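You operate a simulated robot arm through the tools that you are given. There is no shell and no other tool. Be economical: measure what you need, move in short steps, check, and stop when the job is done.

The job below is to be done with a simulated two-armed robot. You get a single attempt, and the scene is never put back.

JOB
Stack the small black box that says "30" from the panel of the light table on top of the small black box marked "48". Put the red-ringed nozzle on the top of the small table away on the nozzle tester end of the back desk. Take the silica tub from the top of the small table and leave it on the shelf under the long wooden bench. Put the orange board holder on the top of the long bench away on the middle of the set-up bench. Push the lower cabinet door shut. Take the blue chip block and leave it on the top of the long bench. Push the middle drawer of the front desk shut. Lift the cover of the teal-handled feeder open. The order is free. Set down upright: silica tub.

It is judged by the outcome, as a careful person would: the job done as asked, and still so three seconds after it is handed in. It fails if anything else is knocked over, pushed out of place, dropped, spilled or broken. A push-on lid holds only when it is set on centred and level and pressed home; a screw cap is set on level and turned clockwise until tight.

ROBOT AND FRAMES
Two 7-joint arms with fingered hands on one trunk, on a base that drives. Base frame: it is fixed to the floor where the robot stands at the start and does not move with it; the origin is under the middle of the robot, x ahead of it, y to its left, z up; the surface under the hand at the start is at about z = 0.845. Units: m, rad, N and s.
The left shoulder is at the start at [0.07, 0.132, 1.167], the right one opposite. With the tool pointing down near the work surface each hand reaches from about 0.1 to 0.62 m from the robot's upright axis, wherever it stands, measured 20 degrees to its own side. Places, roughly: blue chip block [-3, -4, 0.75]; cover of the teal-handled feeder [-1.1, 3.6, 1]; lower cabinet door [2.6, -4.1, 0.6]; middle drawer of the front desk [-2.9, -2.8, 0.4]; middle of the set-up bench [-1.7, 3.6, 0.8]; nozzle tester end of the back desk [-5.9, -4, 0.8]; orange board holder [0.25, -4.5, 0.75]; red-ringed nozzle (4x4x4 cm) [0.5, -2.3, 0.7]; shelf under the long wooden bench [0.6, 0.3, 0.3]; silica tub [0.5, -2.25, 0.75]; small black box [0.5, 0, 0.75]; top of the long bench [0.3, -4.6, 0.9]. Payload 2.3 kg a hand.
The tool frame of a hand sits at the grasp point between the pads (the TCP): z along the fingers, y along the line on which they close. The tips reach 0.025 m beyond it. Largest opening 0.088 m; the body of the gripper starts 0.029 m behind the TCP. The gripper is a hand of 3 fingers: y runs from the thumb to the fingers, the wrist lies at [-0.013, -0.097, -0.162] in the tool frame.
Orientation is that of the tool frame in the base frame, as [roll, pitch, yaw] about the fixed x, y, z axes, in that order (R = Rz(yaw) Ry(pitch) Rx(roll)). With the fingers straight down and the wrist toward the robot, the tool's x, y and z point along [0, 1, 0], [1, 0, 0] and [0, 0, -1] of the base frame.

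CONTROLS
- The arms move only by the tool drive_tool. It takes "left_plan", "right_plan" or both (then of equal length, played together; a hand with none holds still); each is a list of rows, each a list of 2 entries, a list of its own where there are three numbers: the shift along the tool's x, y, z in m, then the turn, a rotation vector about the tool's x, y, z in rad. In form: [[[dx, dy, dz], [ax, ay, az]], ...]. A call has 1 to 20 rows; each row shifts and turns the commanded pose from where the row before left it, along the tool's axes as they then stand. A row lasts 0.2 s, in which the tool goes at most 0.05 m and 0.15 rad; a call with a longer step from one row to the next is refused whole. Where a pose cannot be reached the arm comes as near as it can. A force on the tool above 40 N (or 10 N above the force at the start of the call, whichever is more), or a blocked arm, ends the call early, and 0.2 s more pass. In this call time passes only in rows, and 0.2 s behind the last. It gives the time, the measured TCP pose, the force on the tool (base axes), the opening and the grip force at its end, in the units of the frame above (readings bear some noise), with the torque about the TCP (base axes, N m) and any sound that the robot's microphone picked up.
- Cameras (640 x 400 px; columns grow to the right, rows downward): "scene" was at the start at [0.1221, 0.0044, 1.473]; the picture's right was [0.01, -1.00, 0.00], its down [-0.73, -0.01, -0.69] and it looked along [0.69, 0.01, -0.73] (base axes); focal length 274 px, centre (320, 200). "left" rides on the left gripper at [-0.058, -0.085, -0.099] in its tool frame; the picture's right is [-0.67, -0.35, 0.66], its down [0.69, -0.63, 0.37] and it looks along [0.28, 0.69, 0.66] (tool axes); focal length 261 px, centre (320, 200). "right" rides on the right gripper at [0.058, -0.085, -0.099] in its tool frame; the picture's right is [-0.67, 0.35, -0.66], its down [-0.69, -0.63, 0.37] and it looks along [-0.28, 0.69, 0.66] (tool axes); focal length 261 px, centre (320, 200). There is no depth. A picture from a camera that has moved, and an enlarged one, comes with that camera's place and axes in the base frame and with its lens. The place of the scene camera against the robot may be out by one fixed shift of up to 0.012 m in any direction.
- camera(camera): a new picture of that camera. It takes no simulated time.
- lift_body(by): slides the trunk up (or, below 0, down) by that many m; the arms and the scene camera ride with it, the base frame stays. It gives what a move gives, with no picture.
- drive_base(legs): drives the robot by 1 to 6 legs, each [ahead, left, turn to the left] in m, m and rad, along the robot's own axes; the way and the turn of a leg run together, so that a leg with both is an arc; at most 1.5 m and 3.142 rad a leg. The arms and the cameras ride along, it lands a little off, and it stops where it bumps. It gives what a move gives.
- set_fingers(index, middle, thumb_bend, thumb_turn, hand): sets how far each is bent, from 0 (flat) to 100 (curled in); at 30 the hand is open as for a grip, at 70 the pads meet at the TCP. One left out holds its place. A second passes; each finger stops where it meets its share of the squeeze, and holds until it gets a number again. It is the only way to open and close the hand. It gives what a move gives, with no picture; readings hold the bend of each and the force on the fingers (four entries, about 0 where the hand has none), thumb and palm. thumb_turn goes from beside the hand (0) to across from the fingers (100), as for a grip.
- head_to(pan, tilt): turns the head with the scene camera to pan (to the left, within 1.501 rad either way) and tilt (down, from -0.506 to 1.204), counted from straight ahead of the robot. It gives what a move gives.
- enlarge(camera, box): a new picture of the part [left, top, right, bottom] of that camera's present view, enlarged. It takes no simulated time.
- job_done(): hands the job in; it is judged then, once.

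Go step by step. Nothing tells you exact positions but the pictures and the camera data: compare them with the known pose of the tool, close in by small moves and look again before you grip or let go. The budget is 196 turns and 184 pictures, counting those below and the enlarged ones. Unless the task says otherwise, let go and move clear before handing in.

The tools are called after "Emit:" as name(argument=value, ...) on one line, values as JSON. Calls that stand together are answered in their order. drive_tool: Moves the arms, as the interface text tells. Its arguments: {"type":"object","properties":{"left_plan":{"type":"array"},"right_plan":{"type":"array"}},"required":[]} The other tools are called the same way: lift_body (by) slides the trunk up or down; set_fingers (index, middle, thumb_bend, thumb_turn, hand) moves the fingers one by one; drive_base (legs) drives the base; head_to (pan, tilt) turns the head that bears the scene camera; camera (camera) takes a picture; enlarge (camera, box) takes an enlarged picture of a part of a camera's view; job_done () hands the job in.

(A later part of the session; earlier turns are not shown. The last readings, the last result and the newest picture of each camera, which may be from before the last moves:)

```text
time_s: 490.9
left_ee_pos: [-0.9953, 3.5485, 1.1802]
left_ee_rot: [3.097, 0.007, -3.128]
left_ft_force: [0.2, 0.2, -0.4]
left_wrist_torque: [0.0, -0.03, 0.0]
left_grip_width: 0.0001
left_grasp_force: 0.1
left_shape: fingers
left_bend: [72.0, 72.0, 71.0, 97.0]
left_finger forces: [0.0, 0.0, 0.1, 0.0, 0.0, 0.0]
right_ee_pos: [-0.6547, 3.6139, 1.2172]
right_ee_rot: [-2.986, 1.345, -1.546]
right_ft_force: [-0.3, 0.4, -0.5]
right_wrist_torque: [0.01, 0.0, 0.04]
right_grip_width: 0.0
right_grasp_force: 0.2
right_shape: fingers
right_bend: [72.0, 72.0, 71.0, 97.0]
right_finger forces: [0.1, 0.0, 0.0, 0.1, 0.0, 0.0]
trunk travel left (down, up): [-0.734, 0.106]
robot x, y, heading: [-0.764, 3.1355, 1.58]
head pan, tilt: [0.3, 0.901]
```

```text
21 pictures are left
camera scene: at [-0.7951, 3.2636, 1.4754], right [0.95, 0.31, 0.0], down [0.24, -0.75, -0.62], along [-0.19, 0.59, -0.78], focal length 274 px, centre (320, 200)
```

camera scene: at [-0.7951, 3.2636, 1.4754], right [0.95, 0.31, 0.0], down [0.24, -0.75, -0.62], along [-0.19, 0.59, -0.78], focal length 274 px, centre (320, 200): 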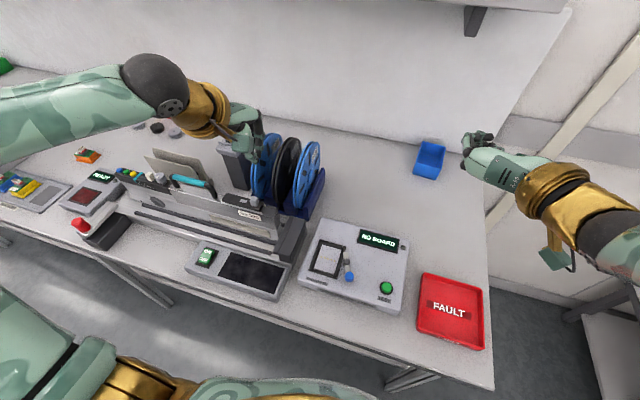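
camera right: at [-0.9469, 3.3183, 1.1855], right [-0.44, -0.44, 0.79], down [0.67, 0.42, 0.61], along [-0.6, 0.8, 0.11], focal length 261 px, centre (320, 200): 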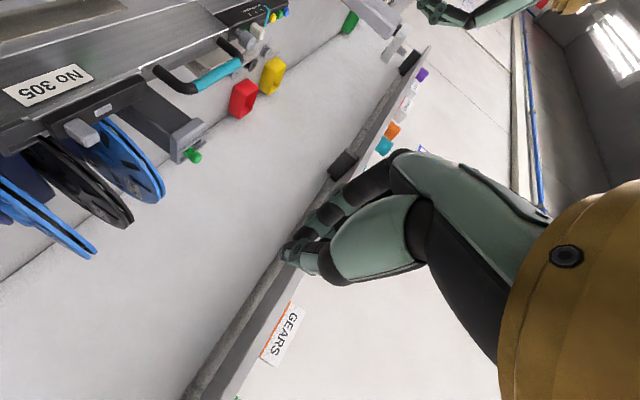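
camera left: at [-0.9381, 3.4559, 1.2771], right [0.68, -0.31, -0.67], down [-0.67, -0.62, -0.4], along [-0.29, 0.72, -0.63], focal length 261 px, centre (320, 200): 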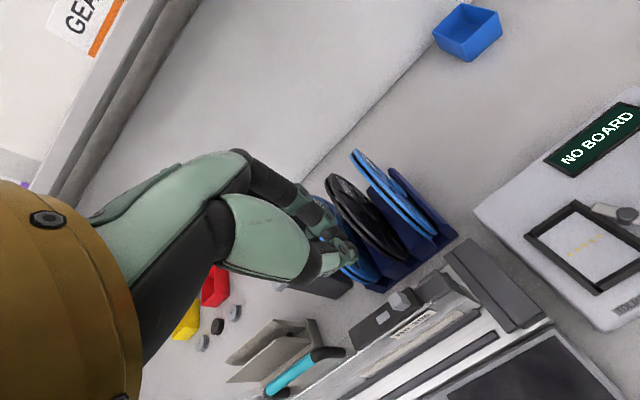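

Emit:
enlarge(camera="left", box=[310, 230, 510, 360])

```text
3.08 times, centred on (410, 295) of left
camera zoom: at [-0.938, 3.46, 1.276], right [0.68, -0.31, -0.67], down [-0.67, -0.62, -0.4], along [-0.29, 0.72, -0.63], focal length 802 px, centre (43, -92)
```

zoom: 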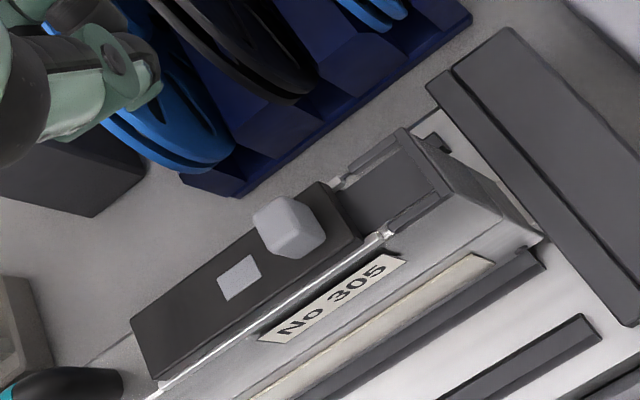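

The tab is centred at the right end, so the cover hinges at its left end. I'll use the right hand: rotate it to point down with its pads left/right of the tab, grip, and swing along the arc. First reposition and rotate.

Emit:
drive_base(legs=[[-0.15, 0, 0], [0, 0.5, -0.01]])

Emit:
set_fingers(hand="right", index=47, middle=47, thumb_bend=47)

Emit:
drive_tool(right_plan=[[[0, -0.012, 0], [0, 0.13, 0]], [[0, -0.012, 0], [0, 0.13, 0]], [[0, -0.012, 0], [0, 0.13, 0]], [[0, -0.012, 0], [0, 0.13, 0]], [[0, -0.012, 0], [0, 0.13, 0]], [[0, -0.012, 0], [0, 0.13, 0]], [[0, -0.012, 0], [0, 0.13, 0]], [[0, -0.012, 0], [0, 0.13, 0]], [[0, -0.012, 0], [0, 0.13, 0]], [[0, -0.012, 0], [0, 0.13, 0]]])

Emit:
head_to(pan=-0.3, tilt=0.85)

Emit:
camera(camera="scene")

```text
time_s: 494.8
left_ee_pos: [-1.4856, 3.3943, 1.1803]
left_ee_rot: [3.097, 0.005, -3.133]
left_ft_force: [0.8, -0.5, -0.4]
left_wrist_torque: [-0.02, 0.0, 0.01]
left_grip_width: 0.0
left_grasp_force: 0.1
left_shape: fingers
left_bend: [72.0, 72.0, 71.0, 97.0]
left_finger forces: [0.1, 0.0, 0.0, 0.1, 0.0, 0.0]
right_ee_pos: [-1.1434, 3.4577, 1.2183]
right_ee_rot: [-2.994, 1.346, -1.56]
right_ft_force: [0.1, 0.9, -0.1]
right_wrist_torque: [-0.04, 0.0, -0.01]
right_grip_width: 0.0003
right_grasp_force: 0.0
right_shape: fingers
right_bend: [72.0, 72.0, 71.0, 97.0]
right_finger forces: [0.1, 0.0, 0.0, 0.1, 0.0, 0.0]
trunk travel left (down, up): [-0.734, 0.106]
robot x, y, heading: [-1.2545, 2.985, 1.578]
head pan, tilt: [0.3, 0.901]
```

```text
time_s: 495.8
left_ee_pos: [-1.4869, 3.3962, 1.18]
left_ee_rot: [3.096, 0.007, -3.134]
left_ft_force: [0.4, 0.0, -0.1]
left_wrist_torque: [0.0, 0.03, 0.02]
left_grip_width: 0.0
left_grasp_force: 0.0
left_shape: fingers
left_bend: [72.0, 72.0, 71.0, 97.0]
left_finger forces: [0.0, 0.0, 0.1, 0.0, 0.0, 0.1]
right_ee_pos: [-1.1455, 3.4603, 1.2171]
right_ee_rot: [-2.99, 1.344, -1.557]
right_ft_force: [-0.3, -0.3, 0.0]
right_wrist_torque: [0.01, -0.01, 0.02]
right_grip_width: 0.0478
right_grasp_force: 0.1
right_shape: fingers
right_bend: [47.0, 47.0, 47.0, 97.0]
right_finger forces: [0.1, 0.1, 0.0, 0.0, 0.0, 0.0]
trunk travel left (down, up): [-0.734, 0.106]
robot x, y, heading: [-1.2563, 2.9859, 1.577]
head pan, tilt: [0.3, 0.901]
```

```text
time_s: 497.9
left_ee_pos: [-1.4856, 3.3944, 1.1796]
left_ee_rot: [3.097, 0.006, -3.133]
left_ft_force: [0.3, -0.2, -0.7]
left_wrist_torque: [-0.02, -0.01, -0.01]
left_grip_width: 0.0
left_grasp_force: 0.0
left_shape: fingers
left_bend: [72.0, 72.0, 71.0, 97.0]
left_finger forces: [0.1, 0.1, 0.0, 0.1, 0.1, 0.1]
right_ee_pos: [-1.0261, 3.4296, 1.2136]
right_ee_rot: [-3.109, 0.04, -1.704]
right_ft_force: [-0.2, 0.2, -1.0]
right_wrist_torque: [0.02, 0.01, 0.02]
right_grip_width: 0.0475
right_grasp_force: 0.1
right_shape: fingers
right_bend: [47.0, 47.0, 47.0, 97.0]
right_finger forces: [0.0, 0.0, 0.0, 0.0, 0.0, 0.1]
right hand out of reach, approached as far as the arm can: row 10
trunk travel left (down, up): [-0.734, 0.106]
robot x, y, heading: [-1.2578, 2.978, 1.576]
head pan, tilt: [0.3, 0.901]
```

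```text
time_s: 498.9
left_ee_pos: [-1.4865, 3.3947, 1.1797]
left_ee_rot: [3.098, 0.007, -3.132]
left_ft_force: [-0.1, -0.1, -0.5]
left_wrist_torque: [0.02, 0.0, 0.02]
left_grip_width: 0.0001
left_grasp_force: 0.0
left_shape: fingers
left_bend: [72.0, 72.0, 71.0, 97.0]
left_finger forces: [0.0, 0.0, 0.1, 0.0, 0.0, 0.0]
right_ee_pos: [-1.0281, 3.4298, 1.2153]
right_ee_rot: [-3.108, 0.047, -1.703]
right_ft_force: [0.0, -0.5, 0.5]
right_wrist_torque: [-0.02, 0.03, 0.03]
right_grip_width: 0.0477
right_grasp_force: 0.0
right_shape: fingers
right_bend: [47.0, 47.0, 47.0, 97.0]
right_finger forces: [0.0, 0.1, 0.1, 0.1, 0.0, 0.1]
trunk travel left (down, up): [-0.734, 0.106]
robot x, y, heading: [-1.2549, 2.9782, 1.582]
head pan, tilt: [-0.3, 0.85]
```

```text
19 pictures are left
camera scene: at [-1.243, 3.112, 1.4793], right [0.96, -0.29, 0.0], down [-0.22, -0.72, -0.66], along [0.19, 0.63, -0.75], focal length 274 px, centre (320, 200)
```

scene: 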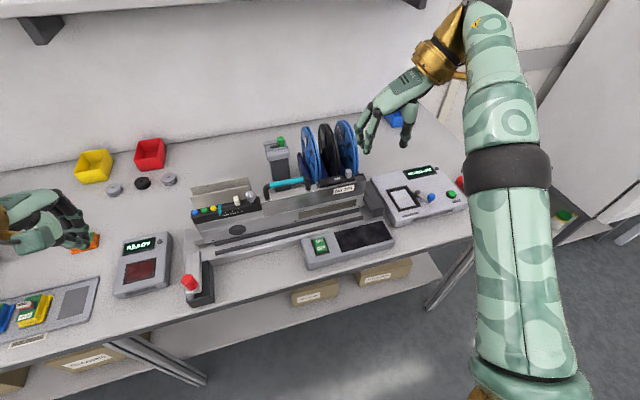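

Right hand points down over the area. Fine-correct orientation, then approach with base and trunk.

Emit:
drive_tool(right_plan=[[[0, 0, 0], [-0.033, 0.045, -0.12]]])

Emit:
drive_base(legs=[[0.115, 0, 0]])

Emit:
lift_body(by=-0.1)

Emit:
camera(camera="right")

```text
time_s: 499.4
left_ee_pos: [-1.4866, 3.3948, 1.1805]
left_ee_rot: [3.099, 0.007, -3.133]
left_ft_force: [-0.7, 0.4, -0.5]
left_wrist_torque: [0.02, 0.0, 0.01]
left_grip_width: 0.0
left_grasp_force: 0.1
left_shape: fingers
left_bend: [72.0, 72.0, 71.0, 97.0]
left_finger forces: [0.0, 0.0, 0.0, 0.1, 0.0, 0.0]
right_ee_pos: [-1.0278, 3.4297, 1.2155]
right_ee_rot: [-3.107, 0.047, -1.704]
right_ft_force: [0.4, 0.1, 0.1]
right_wrist_torque: [0.05, 0.01, 0.01]
right_grip_width: 0.0478
right_grasp_force: 0.1
right_shape: fingers
right_bend: [47.0, 47.0, 47.0, 97.0]
right_finger forces: [0.0, 0.0, 0.1, 0.0, 0.0, 0.1]
right hand out of reach, approached as far as the arm can: row 1
trunk travel left (down, up): [-0.734, 0.106]
robot x, y, heading: [-1.2589, 2.9823, 1.578]
head pan, tilt: [-0.3, 0.85]
```

```text
time_s: 500.6
left_ee_pos: [-1.4855, 3.5069, 1.1819]
left_ee_rot: [3.093, 0.007, -3.135]
left_ft_force: [0.1, 1.0, -0.2]
left_wrist_torque: [0.01, 0.03, 0.0]
left_grip_width: 0.0002
left_grasp_force: 0.0
left_shape: fingers
left_bend: [72.0, 72.0, 71.0, 97.0]
left_finger forces: [0.1, 0.0, 0.0, 0.0, 0.0, 0.1]
right_ee_pos: [-1.0268, 3.5408, 1.2165]
right_ee_rot: [-3.108, 0.051, -1.705]
right_ft_force: [0.1, -0.3, -0.5]
right_wrist_torque: [0.0, -0.04, 0.03]
right_grip_width: 0.0479
right_grasp_force: 0.0
right_shape: fingers
right_bend: [47.0, 47.0, 47.0, 97.0]
right_finger forces: [0.1, 0.0, 0.1, 0.1, 0.0, 0.1]
trunk travel left (down, up): [-0.734, 0.106]
robot x, y, heading: [-1.2575, 3.0935, 1.57]
head pan, tilt: [-0.3, 0.85]
```

```text
time_s: 501.9
left_ee_pos: [-1.4868, 3.5089, 1.0794]
left_ee_rot: [3.099, 0.006, -3.135]
left_ft_force: [-0.2, 0.4, 0.1]
left_wrist_torque: [0.02, -0.01, -0.02]
left_grip_width: 0.0
left_grasp_force: 0.1
left_shape: fingers
left_bend: [72.0, 72.0, 71.0, 97.0]
left_finger forces: [0.1, 0.0, 0.1, 0.1, 0.0, 0.0]
right_ee_pos: [-1.027, 3.5438, 1.1154]
right_ee_rot: [-3.106, 0.047, -1.704]
right_ft_force: [0.3, 0.0, 0.7]
right_wrist_torque: [0.01, -0.03, -0.01]
right_grip_width: 0.0477
right_grasp_force: 0.0
right_shape: fingers
right_bend: [47.0, 47.0, 47.0, 97.0]
right_finger forces: [0.0, 0.0, 0.0, 0.1, 0.1, 0.0]
trunk travel left (down, up): [-0.634, 0.206]
robot x, y, heading: [-1.2563, 3.0977, 1.578]
head pan, tilt: [-0.3, 0.85]
```

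```text
18 pictures are left
camera right: at [-0.9551, 3.4707, 1.2133], right [-0.28, 0.68, 0.67], down [0.73, 0.61, -0.31], along [-0.62, 0.4, -0.67], focal length 261 px, centre (320, 200)
```

right: 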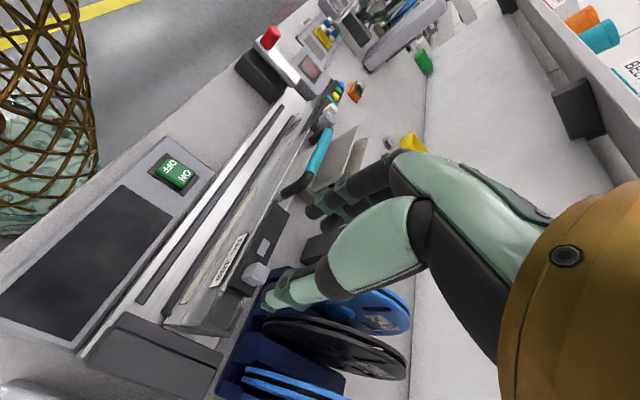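

The tab lies well within the grip line. Lower with the trunk and close.

Emit:
lift_body(by=-0.072)

Emit:
camera(camera="right")

```text
time_s: 503.0
left_ee_pos: [-1.4869, 3.5096, 1.0081]
left_ee_rot: [3.097, 0.007, -3.135]
left_ft_force: [0.4, -0.3, 0.1]
left_wrist_torque: [0.03, 0.02, -0.02]
left_grip_width: 0.0001
left_grasp_force: 0.0
left_shape: fingers
left_bend: [72.0, 72.0, 71.0, 97.0]
left_finger forces: [0.0, 0.0, 0.1, 0.1, 0.0, 0.0]
right_ee_pos: [-1.028, 3.542, 1.0429]
right_ee_rot: [-3.107, 0.047, -1.705]
right_ft_force: [-0.6, -0.8, -0.8]
right_wrist_torque: [0.02, 0.01, 0.0]
right_grip_width: 0.0479
right_grasp_force: 0.0
right_shape: fingers
right_bend: [47.0, 47.0, 47.0, 97.0]
right_finger forces: [0.1, 0.0, 0.1, 0.0, 0.0, 0.0]
trunk travel left (down, up): [-0.562, 0.278]
robot x, y, heading: [-1.2585, 3.0982, 1.571]
head pan, tilt: [-0.3, 0.85]
```

```text
17 pictures are left
camera right: at [-0.9551, 3.4704, 1.1413], right [-0.28, 0.68, 0.67], down [0.73, 0.61, -0.31], along [-0.62, 0.4, -0.67], focal length 261 px, centre (320, 200)
```

right: 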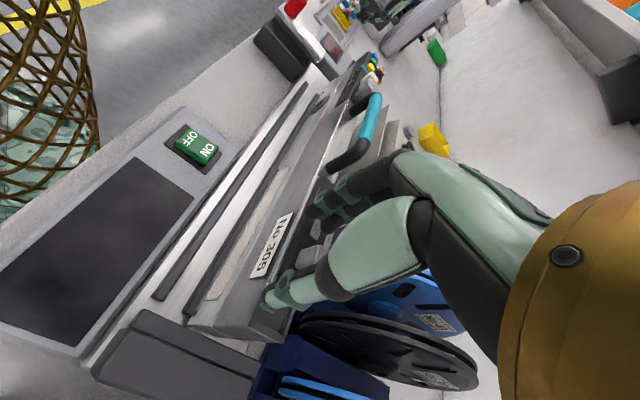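

Tab is between finger and thumb. Close on it.

Emit:
set_fingers(hand="right", index=72, middle=72, thumb_bend=72)

Emit:
camera(camera="right")

```text
time_s: 504.0
left_ee_pos: [-1.4891, 3.5098, 1.0084]
left_ee_rot: [3.097, 0.008, -3.136]
left_ft_force: [0.2, 0.3, -0.4]
left_wrist_torque: [0.01, 0.0, -0.01]
left_grip_width: 0.0
left_grasp_force: 0.1
left_shape: fingers
left_bend: [72.0, 72.0, 71.0, 97.0]
left_finger forces: [0.0, 0.0, 0.0, 0.0, 0.1, 0.0]
right_ee_pos: [-1.0307, 3.5441, 1.0433]
right_ee_rot: [-3.104, 0.046, -1.706]
right_ft_force: [-5.6, -0.1, -2.8]
right_wrist_torque: [-0.04, 0.1, 0.02]
right_grip_width: 0.0
right_grasp_force: 3.1
right_shape: fingers
right_bend: [72.0, 65.0, 71.0, 97.0]
right_finger forces: [0.0, 5.5, 0.1, 0.0, 0.1, 0.0]
trunk travel left (down, up): [-0.562, 0.278]
robot x, y, heading: [-1.2555, 3.0993, 1.58]
head pan, tilt: [-0.3, 0.85]
```

```text
16 pictures are left
camera right: at [-0.9574, 3.4712, 1.1417], right [-0.28, 0.68, 0.67], down [0.73, 0.61, -0.31], along [-0.62, 0.4, -0.67], focal length 261 px, centre (320, 200)
```

right: 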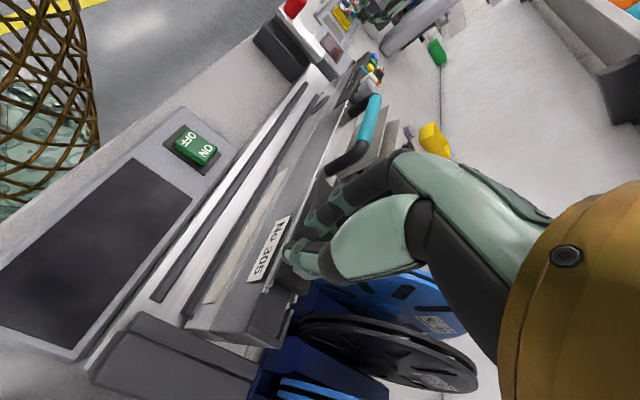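

Only the rear finger touched: the tab is ~12 mm further back. Reopen, shift, re-close.

Emit:
set_fingers(hand="right", index=48, middle=48, thumb_bend=48)

Emit:
drive_tool(right_plan=[[[-0.014, 0, 0], [0, 0, 0]]])

Emit:
set_fingers(hand="right", index=72, middle=72, thumb_bend=72)

```text
time_s: 505.0
left_ee_pos: [-1.4863, 3.5101, 1.0074]
left_ee_rot: [3.099, 0.009, -3.136]
left_ft_force: [-0.7, 0.7, 0.7]
left_wrist_torque: [0.0, 0.02, 0.0]
left_grip_width: 0.0002
left_grasp_force: 0.1
left_shape: fingers
left_bend: [72.0, 72.0, 71.0, 97.0]
left_finger forces: [0.1, 0.1, 0.0, 0.0, 0.0, 0.0]
right_ee_pos: [-1.0267, 3.5431, 1.0427]
right_ee_rot: [-3.107, 0.047, -1.705]
right_ft_force: [-0.8, -0.2, 0.5]
right_wrist_torque: [-0.03, 0.02, 0.0]
right_grip_width: 0.0456
right_grasp_force: 0.0
right_shape: fingers
right_bend: [48.0, 48.0, 48.0, 97.0]
right_finger forces: [0.0, 0.1, 0.0, 0.0, 0.0, 0.1]
trunk travel left (down, up): [-0.562, 0.278]
robot x, y, heading: [-1.2546, 3.0988, 1.575]
head pan, tilt: [-0.3, 0.85]
```

```text
time_s: 505.4
left_ee_pos: [-1.4851, 3.5097, 1.0082]
left_ee_rot: [3.098, 0.005, -3.136]
left_ft_force: [-0.2, -0.6, 0.8]
left_wrist_torque: [0.01, 0.01, -0.03]
left_grip_width: 0.0
left_grasp_force: 0.1
left_shape: fingers
left_bend: [72.0, 72.0, 71.0, 97.0]
left_finger forces: [0.1, 0.1, 0.1, 0.0, 0.0, 0.0]
right_ee_pos: [-1.0219, 3.5454, 1.0385]
right_ee_rot: [-3.108, 0.045, -1.704]
right_ft_force: [-0.2, 0.0, -0.1]
right_wrist_torque: [-0.03, 0.04, 0.01]
right_grip_width: 0.0451
right_grasp_force: 0.1
right_shape: fingers
right_bend: [48.0, 48.0, 48.0, 97.0]
right_finger forces: [0.0, 0.1, 0.0, 0.0, 0.0, 0.0]
right hand out of reach, approached as far as the arm can: row 1
trunk travel left (down, up): [-0.562, 0.278]
robot x, y, heading: [-1.2592, 3.0983, 1.576]
head pan, tilt: [-0.3, 0.85]
```

```text
time_s: 506.4
left_ee_pos: [-1.4883, 3.5088, 1.0067]
left_ee_rot: [3.1, 0.01, -3.137]
left_ft_force: [-0.7, -0.4, 0.0]
left_wrist_torque: [-0.02, 0.04, 0.03]
left_grip_width: 0.0002
left_grasp_force: 0.1
left_shape: fingers
left_bend: [72.0, 72.0, 71.0, 97.0]
left_finger forces: [0.0, 0.0, 0.0, 0.0, 0.1, 0.0]
right_ee_pos: [-1.0258, 3.544, 1.0394]
right_ee_rot: [-3.101, 0.047, -1.706]
right_ft_force: [-7.6, 0.6, -3.1]
right_wrist_torque: [-0.02, 0.12, 0.1]
right_grip_width: 0.0001
right_grasp_force: 3.9
right_shape: fingers
right_bend: [72.0, 63.0, 71.0, 97.0]
right_finger forces: [0.0, 8.0, 0.0, 0.0, 0.0, 0.1]
trunk travel left (down, up): [-0.562, 0.278]
robot x, y, heading: [-1.2579, 3.0941, 1.577]
head pan, tilt: [-0.3, 0.85]
```

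The arm was at its limit; I use the base for the 15 mm instead.

Emit:
set_fingers(hand="right", index=48, middle=48, thumb_bend=48)

Emit:
drive_base(legs=[[0.016, 0, 0]])

Emit:
set_fingers(hand="right", index=72, middle=72, thumb_bend=72)

Emit:
camera(camera="right")

```text
time_s: 507.4
left_ee_pos: [-1.486, 3.5087, 1.0068]
left_ee_rot: [3.099, 0.007, -3.135]
left_ft_force: [0.7, 0.1, 0.1]
left_wrist_torque: [0.02, -0.02, 0.0]
left_grip_width: 0.0
left_grasp_force: 0.1
left_shape: fingers
left_bend: [72.0, 72.0, 71.0, 97.0]
left_finger forces: [0.0, 0.0, 0.1, 0.1, 0.0, 0.0]
right_ee_pos: [-1.0234, 3.5431, 1.0396]
right_ee_rot: [-3.108, 0.046, -1.705]
right_ft_force: [1.1, 0.2, 0.0]
right_wrist_torque: [-0.01, 0.01, -0.02]
right_grip_width: 0.0455
right_grasp_force: 0.1
right_shape: fingers
right_bend: [48.0, 48.0, 48.0, 97.0]
right_finger forces: [0.1, 0.1, 0.1, 0.1, 0.1, 0.0]
trunk travel left (down, up): [-0.562, 0.278]
robot x, y, heading: [-1.2558, 3.0967, 1.578]
head pan, tilt: [-0.3, 0.85]
```

```text
time_s: 508.2
left_ee_pos: [-1.487, 3.5248, 1.0098]
left_ee_rot: [3.098, 0.007, -3.135]
left_ft_force: [0.7, -0.1, -0.4]
left_wrist_torque: [0.01, -0.01, -0.02]
left_grip_width: 0.0
left_grasp_force: 0.1
left_shape: fingers
left_bend: [72.0, 72.0, 71.0, 97.0]
left_finger forces: [0.0, 0.0, 0.1, 0.0, 0.0, 0.0]
right_ee_pos: [-1.023, 3.558, 1.0388]
right_ee_rot: [-3.107, 0.047, -1.707]
right_ft_force: [-0.3, 0.5, 0.2]
right_wrist_torque: [-0.01, -0.02, 0.02]
right_grip_width: 0.0456
right_grasp_force: 0.0
right_shape: fingers
right_bend: [48.0, 48.0, 48.0, 97.0]
right_finger forces: [0.0, 0.0, 0.1, 0.1, 0.0, 0.1]
trunk travel left (down, up): [-0.562, 0.278]
robot x, y, heading: [-1.2583, 3.1118, 1.577]
head pan, tilt: [-0.3, 0.85]
```

```text
time_s: 509.2
left_ee_pos: [-1.4882, 3.5257, 1.0067]
left_ee_rot: [3.099, 0.008, -3.135]
left_ft_force: [-0.7, 0.7, -0.1]
left_wrist_torque: [-0.01, 0.0, 0.02]
left_grip_width: 0.0002
left_grasp_force: 0.1
left_shape: fingers
left_bend: [72.0, 72.0, 71.0, 97.0]
left_finger forces: [0.0, 0.0, 0.0, 0.0, 0.0, 0.0]
right_ee_pos: [-1.0251, 3.5613, 1.0395]
right_ee_rot: [-3.105, 0.047, -1.704]
right_ft_force: [-3.8, 1.5, -1.0]
right_wrist_torque: [0.01, 0.11, 0.02]
right_grip_width: 0.0074
right_grasp_force: 5.1
right_shape: fingers
right_bend: [61.0, 72.0, 69.0, 98.0]
right_finger forces: [7.4, 0.0, 0.0, 0.1, 3.1, 0.0]
trunk travel left (down, up): [-0.562, 0.278]
robot x, y, heading: [-1.2573, 3.1124, 1.582]
head pan, tilt: [-0.3, 0.85]
```

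```text
15 pictures are left
camera right: at [-0.9523, 3.4886, 1.1378], right [-0.28, 0.68, 0.67], down [0.73, 0.61, -0.31], along [-0.62, 0.4, -0.67], focal length 261 px, centre (320, 200)
```

right: 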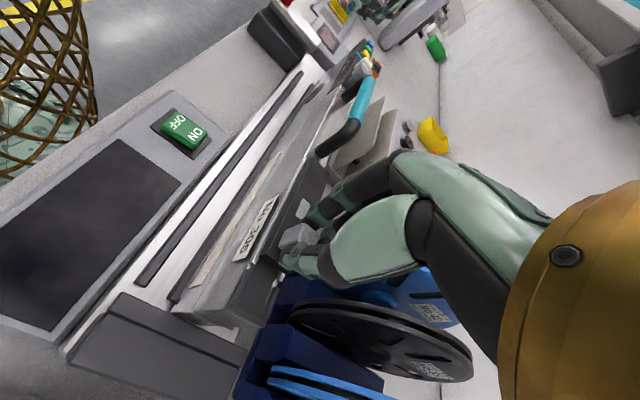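

Slightly overshot; go back ~8 mm.

Emit:
set_fingers(hand="right", index=48, middle=48, thumb_bend=48)

Emit:
drive_base(legs=[[-0.009, 0, 0]])

Emit:
set_fingers(hand="right", index=72, middle=72, thumb_bend=72)

```text
time_s: 510.2
left_ee_pos: [-1.4857, 3.5255, 1.0087]
left_ee_rot: [3.099, 0.008, -3.136]
left_ft_force: [-0.6, 0.2, 0.6]
left_wrist_torque: [0.01, -0.03, 0.01]
left_grip_width: 0.0001
left_grasp_force: 0.0
left_shape: fingers
left_bend: [72.0, 72.0, 71.0, 97.0]
left_finger forces: [0.1, 0.0, 0.1, 0.0, 0.1, 0.1]
right_ee_pos: [-1.0223, 3.5591, 1.039]
right_ee_rot: [-3.106, 0.046, -1.706]
right_ft_force: [0.0, 0.6, -0.2]
right_wrist_torque: [-0.03, -0.01, 0.01]
right_grip_width: 0.0456
right_grasp_force: 0.0
right_shape: fingers
right_bend: [48.0, 48.0, 48.0, 98.0]
right_finger forces: [0.0, 0.0, 0.0, 0.1, 0.1, 0.0]
trunk travel left (down, up): [-0.562, 0.278]
robot x, y, heading: [-1.258, 3.1129, 1.579]
head pan, tilt: [-0.3, 0.85]
```

```text
time_s: 510.9
left_ee_pos: [-1.487, 3.5173, 1.008]
left_ee_rot: [3.099, 0.007, -3.135]
left_ft_force: [-0.5, -0.1, -0.4]
left_wrist_torque: [0.01, -0.01, 0.04]
left_grip_width: 0.0001
left_grasp_force: 0.0
left_shape: fingers
left_bend: [72.0, 72.0, 71.0, 97.0]
left_finger forces: [0.1, 0.0, 0.0, 0.1, 0.1, 0.0]
right_ee_pos: [-1.0221, 3.5524, 1.0396]
right_ee_rot: [-3.108, 0.046, -1.705]
right_ft_force: [0.4, -0.3, -0.6]
right_wrist_torque: [-0.03, -0.01, 0.0]
right_grip_width: 0.0455
right_grasp_force: 0.1
right_shape: fingers
right_bend: [48.0, 48.0, 48.0, 98.0]
right_finger forces: [0.0, 0.0, 0.1, 0.0, 0.0, 0.0]
trunk travel left (down, up): [-0.562, 0.278]
robot x, y, heading: [-1.258, 3.1067, 1.577]
head pan, tilt: [-0.3, 0.85]
```

```text
time_s: 511.9
left_ee_pos: [-1.4897, 3.5178, 1.0069]
left_ee_rot: [3.097, 0.01, -3.135]
left_ft_force: [-0.4, 0.8, -0.3]
left_wrist_torque: [0.02, -0.03, 0.02]
left_grip_width: 0.0
left_grasp_force: 0.0
left_shape: fingers
left_bend: [72.0, 72.0, 71.0, 97.0]
left_finger forces: [0.0, 0.1, 0.0, 0.1, 0.0, 0.0]
right_ee_pos: [-1.0273, 3.5524, 1.04]
right_ee_rot: [-3.103, 0.047, -1.706]
right_ft_force: [-12.0, -0.7, 1.3]
right_wrist_torque: [-0.02, 0.23, 0.07]
right_grip_width: 0.0009
right_grasp_force: 7.4
right_shape: fingers
right_bend: [71.0, 64.0, 71.0, 97.0]
right_finger forces: [5.3, 7.1, 0.0, 0.0, 1.3, 0.0]
trunk travel left (down, up): [-0.562, 0.278]
robot x, y, heading: [-1.2602, 3.1045, 1.579]
head pan, tilt: [-0.3, 0.85]
```

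The fingers press the tab but the thumb hasn't fully met it; I curl the thumb further to squeeze.

Emit:
set_fingers(hand="right", thumb_bend=90)

Emit:
camera(camera="right")

```text
time_s: 512.9
left_ee_pos: [-1.49, 3.5169, 1.0079]
left_ee_rot: [3.1, 0.008, -3.135]
left_ft_force: [-0.1, -0.5, 0.7]
left_wrist_torque: [0.0, 0.02, -0.01]
left_grip_width: 0.0
left_grasp_force: 0.0
left_shape: fingers
left_bend: [72.0, 72.0, 71.0, 97.0]
left_finger forces: [0.0, 0.0, 0.0, 0.1, 0.1, 0.0]
right_ee_pos: [-1.027, 3.5517, 1.0395]
right_ee_rot: [-3.102, 0.048, -1.705]
right_ft_force: [-8.4, -0.4, -3.4]
right_wrist_torque: [-0.01, 0.12, 0.07]
right_grip_width: 0.0001
right_grasp_force: 3.4
right_shape: fingers
right_bend: [71.0, 62.0, 82.0, 97.0]
right_finger forces: [0.0, 7.5, 0.0, 0.0, 0.1, 0.1]
trunk travel left (down, up): [-0.562, 0.278]
robot x, y, heading: [-1.2557, 3.1084, 1.574]
head pan, tilt: [-0.3, 0.85]
```

```text
14 pictures are left
camera right: at [-0.9535, 3.4791, 1.1385], right [-0.28, 0.68, 0.67], down [0.73, 0.61, -0.31], along [-0.62, 0.4, -0.67], focal length 261 px, centre (320, 200)
```

right: 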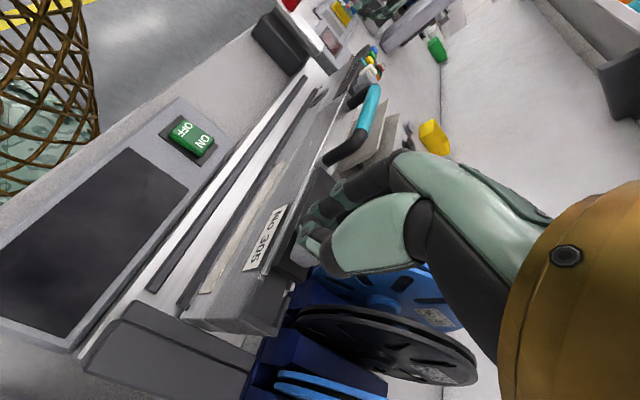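

Emit:
set_fingers(hand="right", index=48, middle=48, thumb_bend=48)

Emit:
drive_base(legs=[[0.006, 0.004, 0]])

Emit:
set_fingers(hand="right", index=72, middle=72, thumb_bend=78)

```text
time_s: 513.9
left_ee_pos: [-1.4865, 3.5164, 1.0077]
left_ee_rot: [3.099, 0.006, -3.134]
left_ft_force: [-1.1, 0.3, 0.1]
left_wrist_torque: [0.01, -0.01, 0.0]
left_grip_width: 0.0001
left_grasp_force: 0.0
left_shape: fingers
left_bend: [72.0, 72.0, 71.0, 97.0]
left_finger forces: [0.1, 0.0, 0.1, 0.1, 0.0, 0.0]
right_ee_pos: [-1.023, 3.5514, 1.0396]
right_ee_rot: [-3.107, 0.046, -1.705]
right_ft_force: [-0.4, -0.3, 0.2]
right_wrist_torque: [-0.02, -0.03, 0.04]
right_grip_width: 0.0454
right_grasp_force: 0.1
right_shape: fingers
right_bend: [48.0, 48.0, 48.0, 97.0]
right_finger forces: [0.0, 0.1, 0.0, 0.1, 0.0, 0.1]
trunk travel left (down, up): [-0.562, 0.278]
robot x, y, heading: [-1.2559, 3.1034, 1.577]
head pan, tilt: [-0.3, 0.85]
```

```text
time_s: 514.6
left_ee_pos: [-1.4903, 3.5206, 1.009]
left_ee_rot: [3.095, 0.005, -3.136]
left_ft_force: [-0.1, 0.2, -0.1]
left_wrist_torque: [0.0, 0.03, -0.02]
left_grip_width: 0.0
left_grasp_force: 0.0
left_shape: fingers
left_bend: [72.0, 72.0, 71.0, 97.0]
left_finger forces: [0.0, 0.0, 0.0, 0.0, 0.0, 0.0]
right_ee_pos: [-1.0264, 3.5565, 1.04]
right_ee_rot: [-3.107, 0.048, -1.705]
right_ft_force: [0.0, -0.5, -0.5]
right_wrist_torque: [0.03, 0.01, -0.01]
right_grip_width: 0.0458
right_grasp_force: 0.0
right_shape: fingers
right_bend: [48.0, 48.0, 48.0, 97.0]
right_finger forces: [0.0, 0.0, 0.1, 0.0, 0.0, 0.0]
trunk travel left (down, up): [-0.562, 0.278]
robot x, y, heading: [-1.2608, 3.1062, 1.578]
head pan, tilt: [-0.3, 0.85]
```

```text
time_s: 515.6
left_ee_pos: [-1.4894, 3.5229, 1.0074]
left_ee_rot: [3.099, 0.005, -3.134]
left_ft_force: [1.7, 0.4, -0.1]
left_wrist_torque: [-0.02, -0.01, 0.03]
left_grip_width: 0.0
left_grasp_force: 0.1
left_shape: fingers
left_bend: [72.0, 72.0, 71.0, 97.0]
left_finger forces: [0.1, 0.1, 0.1, 0.0, 0.0, 0.0]
right_ee_pos: [-1.0258, 3.5591, 1.0385]
right_ee_rot: [-3.106, 0.048, -1.707]
right_ft_force: [2.3, 0.7, 0.3]
right_wrist_torque: [0.04, -0.02, 0.04]
right_grip_width: 0.0066
right_grasp_force: 9.2
right_shape: fingers
right_bend: [71.0, 72.0, 69.0, 97.0]
right_finger forces: [7.1, 1.5, 0.0, 0.0, 10.3, 0.0]
trunk travel left (down, up): [-0.562, 0.278]
robot x, y, heading: [-1.2604, 3.1093, 1.577]
head pan, tilt: [-0.3, 0.85]
```

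Thumb and fingers now oppose on the tab. Lift a little with the trunk and look.

Emit:
lift_body(by=0.03)

Emit:
camera(camera="right")

```text
time_s: 516.4
left_ee_pos: [-1.4934, 3.5238, 1.0368]
left_ee_rot: [3.1, 0.011, -3.135]
left_ft_force: [0.3, 0.5, 1.0]
left_wrist_torque: [-0.03, -0.04, -0.04]
left_grip_width: 0.0
left_grasp_force: 0.0
left_shape: fingers
left_bend: [72.0, 72.0, 71.0, 97.0]
left_finger forces: [0.1, 0.1, 0.0, 0.0, 0.1, 0.1]
right_ee_pos: [-1.0306, 3.5579, 1.069]
right_ee_rot: [-3.105, 0.046, -1.703]
right_ft_force: [-9.6, -0.1, -0.2]
right_wrist_torque: [0.02, -0.06, 0.0]
right_grip_width: 0.0074
right_grasp_force: 10.3
right_shape: fingers
right_bend: [53.0, 72.0, 75.0, 97.0]
right_finger forces: [16.4, 0.9, 0.0, 0.0, 4.0, 0.1]
trunk travel left (down, up): [-0.592, 0.248]
robot x, y, heading: [-1.2672, 3.108, 1.58]
head pan, tilt: [-0.3, 0.85]
```

```text
13 pictures are left
camera right: at [-0.9583, 3.4872, 1.1675], right [-0.28, 0.68, 0.67], down [0.73, 0.61, -0.31], along [-0.62, 0.4, -0.67], focal length 261 px, centre (320, 200)
```

right: 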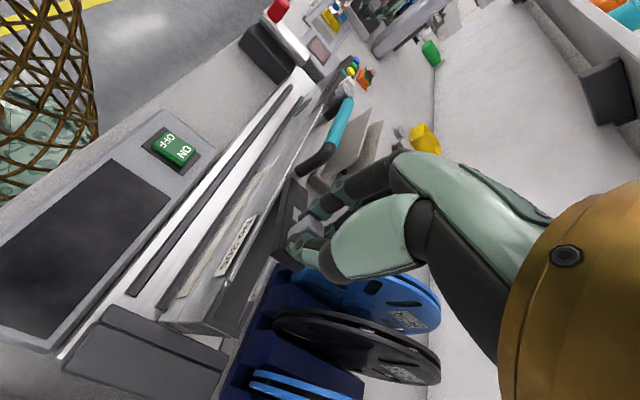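

The cover is lifting. I follow the arc: up and left.

Emit:
lift_body(by=0.015)

Emit:
drive_base(legs=[[0, 0.025, 0]])

Emit:
lift_body(by=0.012)

Emit:
camera(camera="right")

```text
time_s: 517.0
left_ee_pos: [-1.4935, 3.5247, 1.051]
left_ee_rot: [3.099, 0.009, -3.134]
left_ft_force: [-0.2, 0.1, -0.4]
left_wrist_torque: [0.01, 0.0, 0.01]
left_grip_width: 0.0001
left_grasp_force: 0.0
left_shape: fingers
left_bend: [72.0, 72.0, 71.0, 97.0]
left_finger forces: [0.0, 0.1, 0.0, 0.0, 0.0, 0.0]
right_ee_pos: [-1.0293, 3.56, 1.0839]
right_ee_rot: [-3.102, 0.047, -1.707]
right_ft_force: [-8.1, 0.0, -12.3]
right_wrist_torque: [0.05, -0.19, -0.02]
right_grip_width: 0.0079
right_grasp_force: 13.0
right_shape: fingers
right_bend: [53.0, 72.0, 75.0, 97.0]
right_finger forces: [18.2, 1.1, 0.0, 0.0, 6.2, 0.0]
trunk travel left (down, up): [-0.607, 0.233]
robot x, y, heading: [-1.2619, 3.1142, 1.574]
head pan, tilt: [-0.3, 0.85]
```

```text
time_s: 517.8
left_ee_pos: [-1.5144, 3.5249, 1.0528]
left_ee_rot: [3.101, 0.005, -3.133]
left_ft_force: [0.2, 0.1, 0.5]
left_wrist_torque: [-0.04, 0.01, 0.02]
left_grip_width: 0.0001
left_grasp_force: 0.0
left_shape: fingers
left_bend: [72.0, 72.0, 71.0, 97.0]
left_finger forces: [0.0, 0.0, 0.0, 0.0, 0.0, 0.0]
right_ee_pos: [-1.0507, 3.5587, 1.0831]
right_ee_rot: [-3.108, 0.044, -1.705]
right_ft_force: [0.4, 0.2, -2.9]
right_wrist_torque: [-0.04, -0.18, 0.03]
right_grip_width: 0.0089
right_grasp_force: 11.8
right_shape: fingers
right_bend: [56.0, 72.0, 73.0, 97.0]
right_finger forces: [11.6, 1.1, 0.1, 0.0, 11.2, 0.0]
trunk travel left (down, up): [-0.607, 0.233]
robot x, y, heading: [-1.2853, 3.1094, 1.575]
head pan, tilt: [-0.3, 0.85]
```

```text
time_s: 518.4
left_ee_pos: [-1.5152, 3.5214, 1.066]
left_ee_rot: [3.096, 0.005, -3.135]
left_ft_force: [0.1, 0.0, 0.7]
left_wrist_torque: [0.06, 0.0, 0.02]
left_grip_width: 0.0001
left_grasp_force: 0.0
left_shape: fingers
left_bend: [72.0, 72.0, 71.0, 97.0]
left_finger forces: [0.1, 0.0, 0.0, 0.0, 0.0, 0.1]
right_ee_pos: [-1.0515, 3.5568, 1.0964]
right_ee_rot: [-3.107, 0.051, -1.707]
right_ft_force: [0.0, -0.3, -0.2]
right_wrist_torque: [-0.01, 0.02, -0.02]
right_grip_width: 0.0001
right_grasp_force: 0.0
right_shape: fingers
right_bend: [71.0, 72.0, 75.0, 97.0]
right_finger forces: [0.0, 0.1, 0.0, 0.0, 0.0, 0.0]
trunk travel left (down, up): [-0.619, 0.221]
robot x, y, heading: [-1.2845, 3.1111, 1.571]
head pan, tilt: [-0.3, 0.85]
```

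```text
12 pictures are left
camera right: at [-0.9787, 3.483, 1.1953], right [-0.28, 0.68, 0.67], down [0.73, 0.61, -0.31], along [-0.62, 0.41, -0.67], focal length 261 px, centre (320, 200)
```

right: 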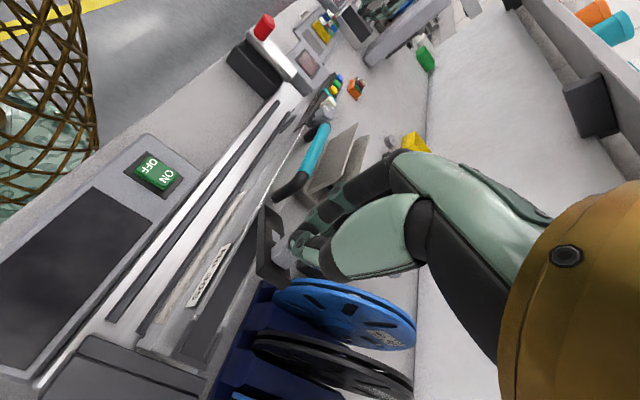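

The grip slipped, but the cover appears to be standing up. Check with the scene camera.

Emit:
head_to(pan=-0.45, tilt=0.75)

Emit:
enlarge(camera="scene", box=[200, 120, 400, 260])

```text
time_s: 519.1
left_ee_pos: [-1.515, 3.5234, 1.0652]
left_ee_rot: [3.098, 0.007, -3.135]
left_ft_force: [0.6, -0.4, -0.2]
left_wrist_torque: [-0.01, -0.03, 0.01]
left_grip_width: 0.0
left_grasp_force: 0.1
left_shape: fingers
left_bend: [72.0, 72.0, 71.0, 97.0]
left_finger forces: [0.1, 0.0, 0.0, 0.0, 0.0, 0.1]
right_ee_pos: [-1.052, 3.5568, 1.0954]
right_ee_rot: [-3.107, 0.047, -1.709]
right_ft_force: [-0.6, 0.8, -0.2]
right_wrist_torque: [-0.01, 0.04, 0.0]
right_grip_width: 0.0
right_grasp_force: 0.0
right_shape: fingers
right_bend: [71.0, 72.0, 75.0, 97.0]
right_finger forces: [0.0, 0.1, 0.1, 0.0, 0.0, 0.0]
trunk travel left (down, up): [-0.619, 0.221]
robot x, y, heading: [-1.2908, 3.1061, 1.571]
head pan, tilt: [-0.45, 0.75]
```

```text
2.86 times, centred on (300, 190) of scene
camera zoom: at [-1.2595, 3.2387, 1.3723], right [0.9, -0.43, 0.0], down [-0.29, -0.62, -0.73], along [0.31, 0.66, -0.68], focal length 784 px, centre (377, 229)
```

zoom: 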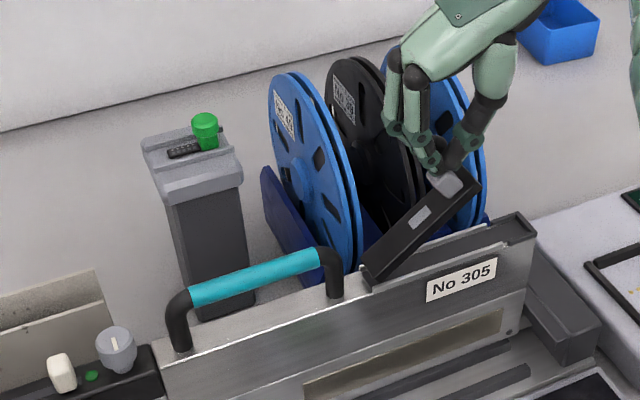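

The cover stands at ~40°. I move the closed fingers to its right/underside and push it further left.

Emit:
drive_base(legs=[[0, -0.07, 0]])

Emit:
lift_body(by=-0.022)

Emit:
drive_base(legs=[[0, 0.07, 0]])

Emit:
enlarge(camera="scene", box=[200, 110, 400, 250])

```text
time_s: 520.1
left_ee_pos: [-1.4499, 3.523, 1.0627]
left_ee_rot: [3.099, 0.009, -3.135]
left_ft_force: [0.1, 0.4, 0.2]
left_wrist_torque: [0.04, -0.03, 0.01]
left_grip_width: 0.0
left_grasp_force: 0.0
left_shape: fingers
left_bend: [72.0, 72.0, 71.0, 97.0]
left_finger forces: [0.0, 0.1, 0.0, 0.1, 0.1, 0.0]
right_ee_pos: [-0.9852, 3.5572, 1.0961]
right_ee_rot: [-3.104, 0.048, -1.705]
right_ft_force: [0.2, -0.2, -0.8]
right_wrist_torque: [0.0, -0.03, 0.0]
right_grip_width: 0.0001
right_grasp_force: 0.1
right_shape: fingers
right_bend: [71.0, 72.0, 75.0, 97.0]
right_finger forces: [0.0, 0.1, 0.0, 0.1, 0.1, 0.1]
trunk travel left (down, up): [-0.619, 0.221]
robot x, y, heading: [-1.2206, 3.1058, 1.575]
head pan, tilt: [-0.45, 0.75]
```

```text
time_s: 520.8
left_ee_pos: [-1.4473, 3.5229, 1.0418]
left_ee_rot: [3.099, 0.004, -3.134]
left_ft_force: [0.0, 0.3, 0.0]
left_wrist_torque: [-0.01, 0.02, 0.01]
left_grip_width: 0.0002
left_grasp_force: 0.0
left_shape: fingers
left_bend: [72.0, 72.0, 71.0, 97.0]
left_finger forces: [0.1, 0.1, 0.0, 0.0, 0.1, 0.1]
right_ee_pos: [-0.9827, 3.5587, 1.0737]
right_ee_rot: [-3.107, 0.047, -1.706]
right_ft_force: [-0.3, -0.7, 0.2]
right_wrist_torque: [-0.01, 0.02, 0.02]
right_grip_width: 0.0
right_grasp_force: 0.0
right_shape: fingers
right_bend: [71.0, 72.0, 75.0, 97.0]
right_finger forces: [0.0, 0.0, 0.0, 0.0, 0.0, 0.1]
trunk travel left (down, up): [-0.597, 0.243]
robot x, y, heading: [-1.2192, 3.1114, 1.579]
head pan, tilt: [-0.45, 0.75]
```

```text
time_s: 521.8
left_ee_pos: [-1.5135, 3.5232, 1.0443]
left_ee_rot: [3.099, 0.003, -3.133]
left_ft_force: [0.6, -0.4, 0.3]
left_wrist_torque: [0.0, 0.02, -0.01]
left_grip_width: 0.0
left_grasp_force: 0.1
left_shape: fingers
left_bend: [72.0, 72.0, 71.0, 97.0]
left_finger forces: [0.0, 0.0, 0.1, 0.0, 0.0, 0.0]
right_ee_pos: [-1.0471, 3.5582, 1.0736]
right_ee_rot: [-3.109, 0.045, -1.703]
right_ft_force: [-0.1, 0.7, 0.0]
right_wrist_torque: [0.02, 0.01, -0.01]
right_grip_width: 0.0001
right_grasp_force: 0.0
right_shape: fingers
right_bend: [71.0, 72.0, 75.0, 97.0]
right_finger forces: [0.0, 0.1, 0.0, 0.0, 0.0, 0.0]
trunk travel left (down, up): [-0.597, 0.243]
robot x, y, heading: [-1.2818, 3.1101, 1.581]
head pan, tilt: [-0.45, 0.75]
```

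```text
2.86 times, centred on (300, 180) of scene
camera zoom: at [-1.2549, 3.2386, 1.3502], right [0.9, -0.43, 0.0], down [-0.29, -0.62, -0.73], along [0.31, 0.66, -0.68], focal length 784 px, centre (377, 257)
```

zoom: 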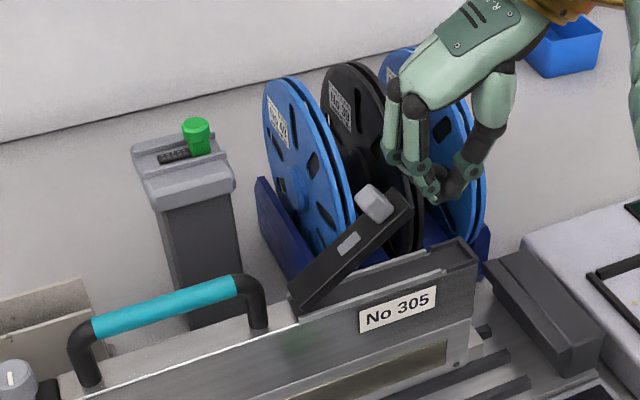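

The cover holds by itself at ~45°. Keep pushing left to open it fully.

Emit:
drive_base(legs=[[0, 0.05, 0]])

Emit:
lift_body(by=0.015)

Emit:
drive_base(legs=[[0, 0.03, 0]])

Emit:
enlarge(camera="scene", box=[220, 110, 420, 250])

```text
time_s: 522.7
left_ee_pos: [-1.5629, 3.5222, 1.0437]
left_ee_rot: [3.097, 0.002, -3.134]
left_ft_force: [0.7, 0.6, -0.4]
left_wrist_torque: [0.01, -0.01, -0.01]
left_grip_width: 0.0001
left_grasp_force: 0.1
left_shape: fingers
left_bend: [72.0, 72.0, 71.0, 97.0]
left_finger forces: [0.0, 0.1, 0.0, 0.0, 0.0, 0.1]
right_ee_pos: [-1.0974, 3.5574, 1.0738]
right_ee_rot: [-3.11, 0.045, -1.705]
right_ft_force: [-0.4, -1.2, -0.3]
right_wrist_torque: [0.0, 0.0, 0.0]
right_grip_width: 0.0
right_grasp_force: 0.1
right_shape: fingers
right_bend: [71.0, 72.0, 75.0, 97.0]
right_finger forces: [0.1, 0.1, 0.1, 0.0, 0.1, 0.0]
trunk travel left (down, up): [-0.597, 0.243]
robot x, y, heading: [-1.3345, 3.1076, 1.575]
head pan, tilt: [-0.45, 0.75]
```

```text
time_s: 523.4
left_ee_pos: [-1.5647, 3.5225, 1.0582]
left_ee_rot: [3.098, 0.005, -3.133]
left_ft_force: [-0.8, 0.7, 0.9]
left_wrist_torque: [0.04, 0.0, 0.0]
left_grip_width: 0.0002
left_grasp_force: 0.0
left_shape: fingers
left_bend: [72.0, 72.0, 71.0, 97.0]
left_finger forces: [0.0, 0.0, 0.1, 0.0, 0.0, 0.0]
right_ee_pos: [-1.1012, 3.5561, 1.0889]
right_ee_rot: [-3.108, 0.044, -1.703]
right_ft_force: [0.1, 0.2, 0.4]
right_wrist_torque: [0.0, 0.02, 0.0]
right_grip_width: 0.0
right_grasp_force: 0.0
right_shape: fingers
right_bend: [71.0, 72.0, 75.0, 97.0]
right_finger forces: [0.0, 0.0, 0.0, 0.1, 0.0, 0.0]
trunk travel left (down, up): [-0.612, 0.228]
robot x, y, heading: [-1.3369, 3.1091, 1.576]
head pan, tilt: [-0.45, 0.75]
```

```text
time_s: 524.2
left_ee_pos: [-1.592, 3.5217, 1.0579]
left_ee_rot: [3.098, 0.004, -3.132]
left_ft_force: [-0.4, 0.3, 0.3]
left_wrist_torque: [-0.02, -0.01, -0.01]
left_grip_width: 0.0001
left_grasp_force: 0.0
left_shape: fingers
left_bend: [72.0, 72.0, 71.0, 97.0]
left_finger forces: [0.0, 0.1, 0.1, 0.1, 0.1, 0.0]
right_ee_pos: [-1.1275, 3.5582, 1.0886]
right_ee_rot: [-3.109, 0.047, -1.704]
right_ft_force: [0.2, 0.0, -0.3]
right_wrist_torque: [0.0, 0.03, 0.01]
right_grip_width: 0.0
right_grasp_force: 0.0
right_shape: fingers
right_bend: [71.0, 72.0, 75.0, 97.0]
right_finger forces: [0.0, 0.0, 0.0, 0.0, 0.1, 0.0]
trunk travel left (down, up): [-0.612, 0.228]
robot x, y, heading: [-1.3623, 3.1112, 1.581]
head pan, tilt: [-0.45, 0.75]
```

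```text
2.86 times, centred on (320, 180) of scene
camera zoom: at [-1.3337, 3.2388, 1.3651], right [0.9, -0.43, 0.0], down [-0.29, -0.62, -0.73], along [0.31, 0.66, -0.68], focal length 784 px, centre (320, 257)
```

zoom: 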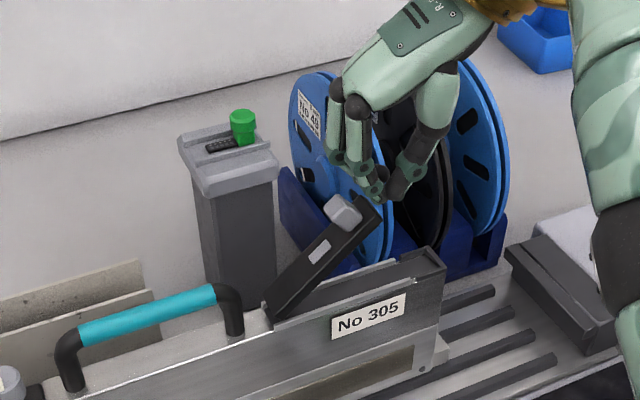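

Comparing with the fixed post behind, the cover is at its stop (~45–50°) and my last pushes slid the whole feeder ≈0.1 m left. The cover stays open by itself; now I push the feeder back right by the end of its teal handle with the left fingertips.

Emit:
drive_tool(left_plan=[[[0, 0.018, -0.009], [0, 0, 0]], [[0, 0.017, 0], [0, 0, 0]]])

Emit:
drive_base(legs=[[0, -0.17, 0]])

Emit:
head_to(pan=0, tilt=0.8)

Emit:
camera(camera="scene")

```text
time_s: 524.8
left_ee_pos: [-1.5938, 3.556, 1.0701]
left_ee_rot: [3.098, 0.006, -3.133]
left_ft_force: [-0.3, 0.8, 0.7]
left_wrist_torque: [0.01, 0.03, 0.01]
left_grip_width: 0.0
left_grasp_force: 0.0
left_shape: fingers
left_bend: [72.0, 72.0, 71.0, 97.0]
left_finger forces: [0.1, 0.0, 0.1, 0.0, 0.1, 0.1]
right_ee_pos: [-1.1295, 3.5579, 1.0886]
right_ee_rot: [-3.107, 0.044, -1.705]
right_ft_force: [0.0, -0.8, -0.9]
right_wrist_torque: [-0.01, 0.01, -0.01]
right_grip_width: 0.0
right_grasp_force: 0.1
right_shape: fingers
right_bend: [71.0, 72.0, 75.0, 97.0]
right_finger forces: [0.1, 0.0, 0.0, 0.0, 0.0, 0.0]
trunk travel left (down, up): [-0.612, 0.228]
robot x, y, heading: [-1.3644, 3.1104, 1.58]
head pan, tilt: [-0.45, 0.75]
```

```text
time_s: 526.3
left_ee_pos: [-1.4252, 3.5568, 1.0682]
left_ee_rot: [3.098, 0.009, -3.136]
left_ft_force: [0.0, 0.0, -0.6]
left_wrist_torque: [0.01, 0.01, -0.02]
left_grip_width: 0.0
left_grasp_force: 0.1
left_shape: fingers
left_bend: [72.0, 72.0, 71.0, 97.0]
left_finger forces: [0.0, 0.1, 0.0, 0.0, 0.1, 0.1]
right_ee_pos: [-0.9613, 3.5589, 1.0902]
right_ee_rot: [-3.106, 0.045, -1.706]
right_ft_force: [-0.8, -0.9, -0.2]
right_wrist_torque: [0.03, 0.02, 0.01]
right_grip_width: 0.0001
right_grasp_force: 0.0
right_shape: fingers
right_bend: [71.0, 72.0, 75.0, 97.0]
right_finger forces: [0.1, 0.0, 0.0, 0.0, 0.1, 0.1]
trunk travel left (down, up): [-0.612, 0.228]
robot x, y, heading: [-1.1981, 3.1111, 1.577]
head pan, tilt: [-0.45, 0.75]
```

```text
time_s: 527.2
left_ee_pos: [-1.4227, 3.5558, 1.0692]
left_ee_rot: [3.099, 0.008, -3.135]
left_ft_force: [-0.3, 0.3, -0.8]
left_wrist_torque: [0.02, -0.05, 0.0]
left_grip_width: 0.0
left_grasp_force: 0.1
left_shape: fingers
left_bend: [72.0, 72.0, 71.0, 97.0]
left_finger forces: [0.0, 0.0, 0.0, 0.1, 0.1, 0.0]
right_ee_pos: [-0.9596, 3.5583, 1.0888]
right_ee_rot: [-3.105, 0.046, -1.704]
right_ft_force: [-0.1, -0.3, 0.8]
right_wrist_torque: [-0.04, 0.02, -0.02]
right_grip_width: 0.0003
right_grasp_force: 0.0
right_shape: fingers
right_bend: [71.0, 72.0, 75.0, 97.0]
right_finger forces: [0.1, 0.1, 0.1, 0.1, 0.0, 0.0]
trunk travel left (down, up): [-0.612, 0.228]
robot x, y, heading: [-1.1947, 3.1083, 1.582]
head pan, tilt: [0.0, 0.799]
```

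```text
8 pictures are left
camera scene: at [-1.2028, 3.245, 1.3613], right [1.0, 0.01, 0.0], down [0.0, -0.72, -0.7], along [0.0, 0.7, -0.72], focal length 274 px, centre (320, 200)
```

scene: 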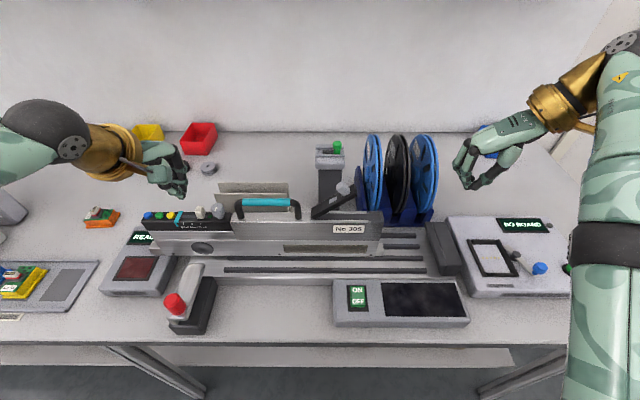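

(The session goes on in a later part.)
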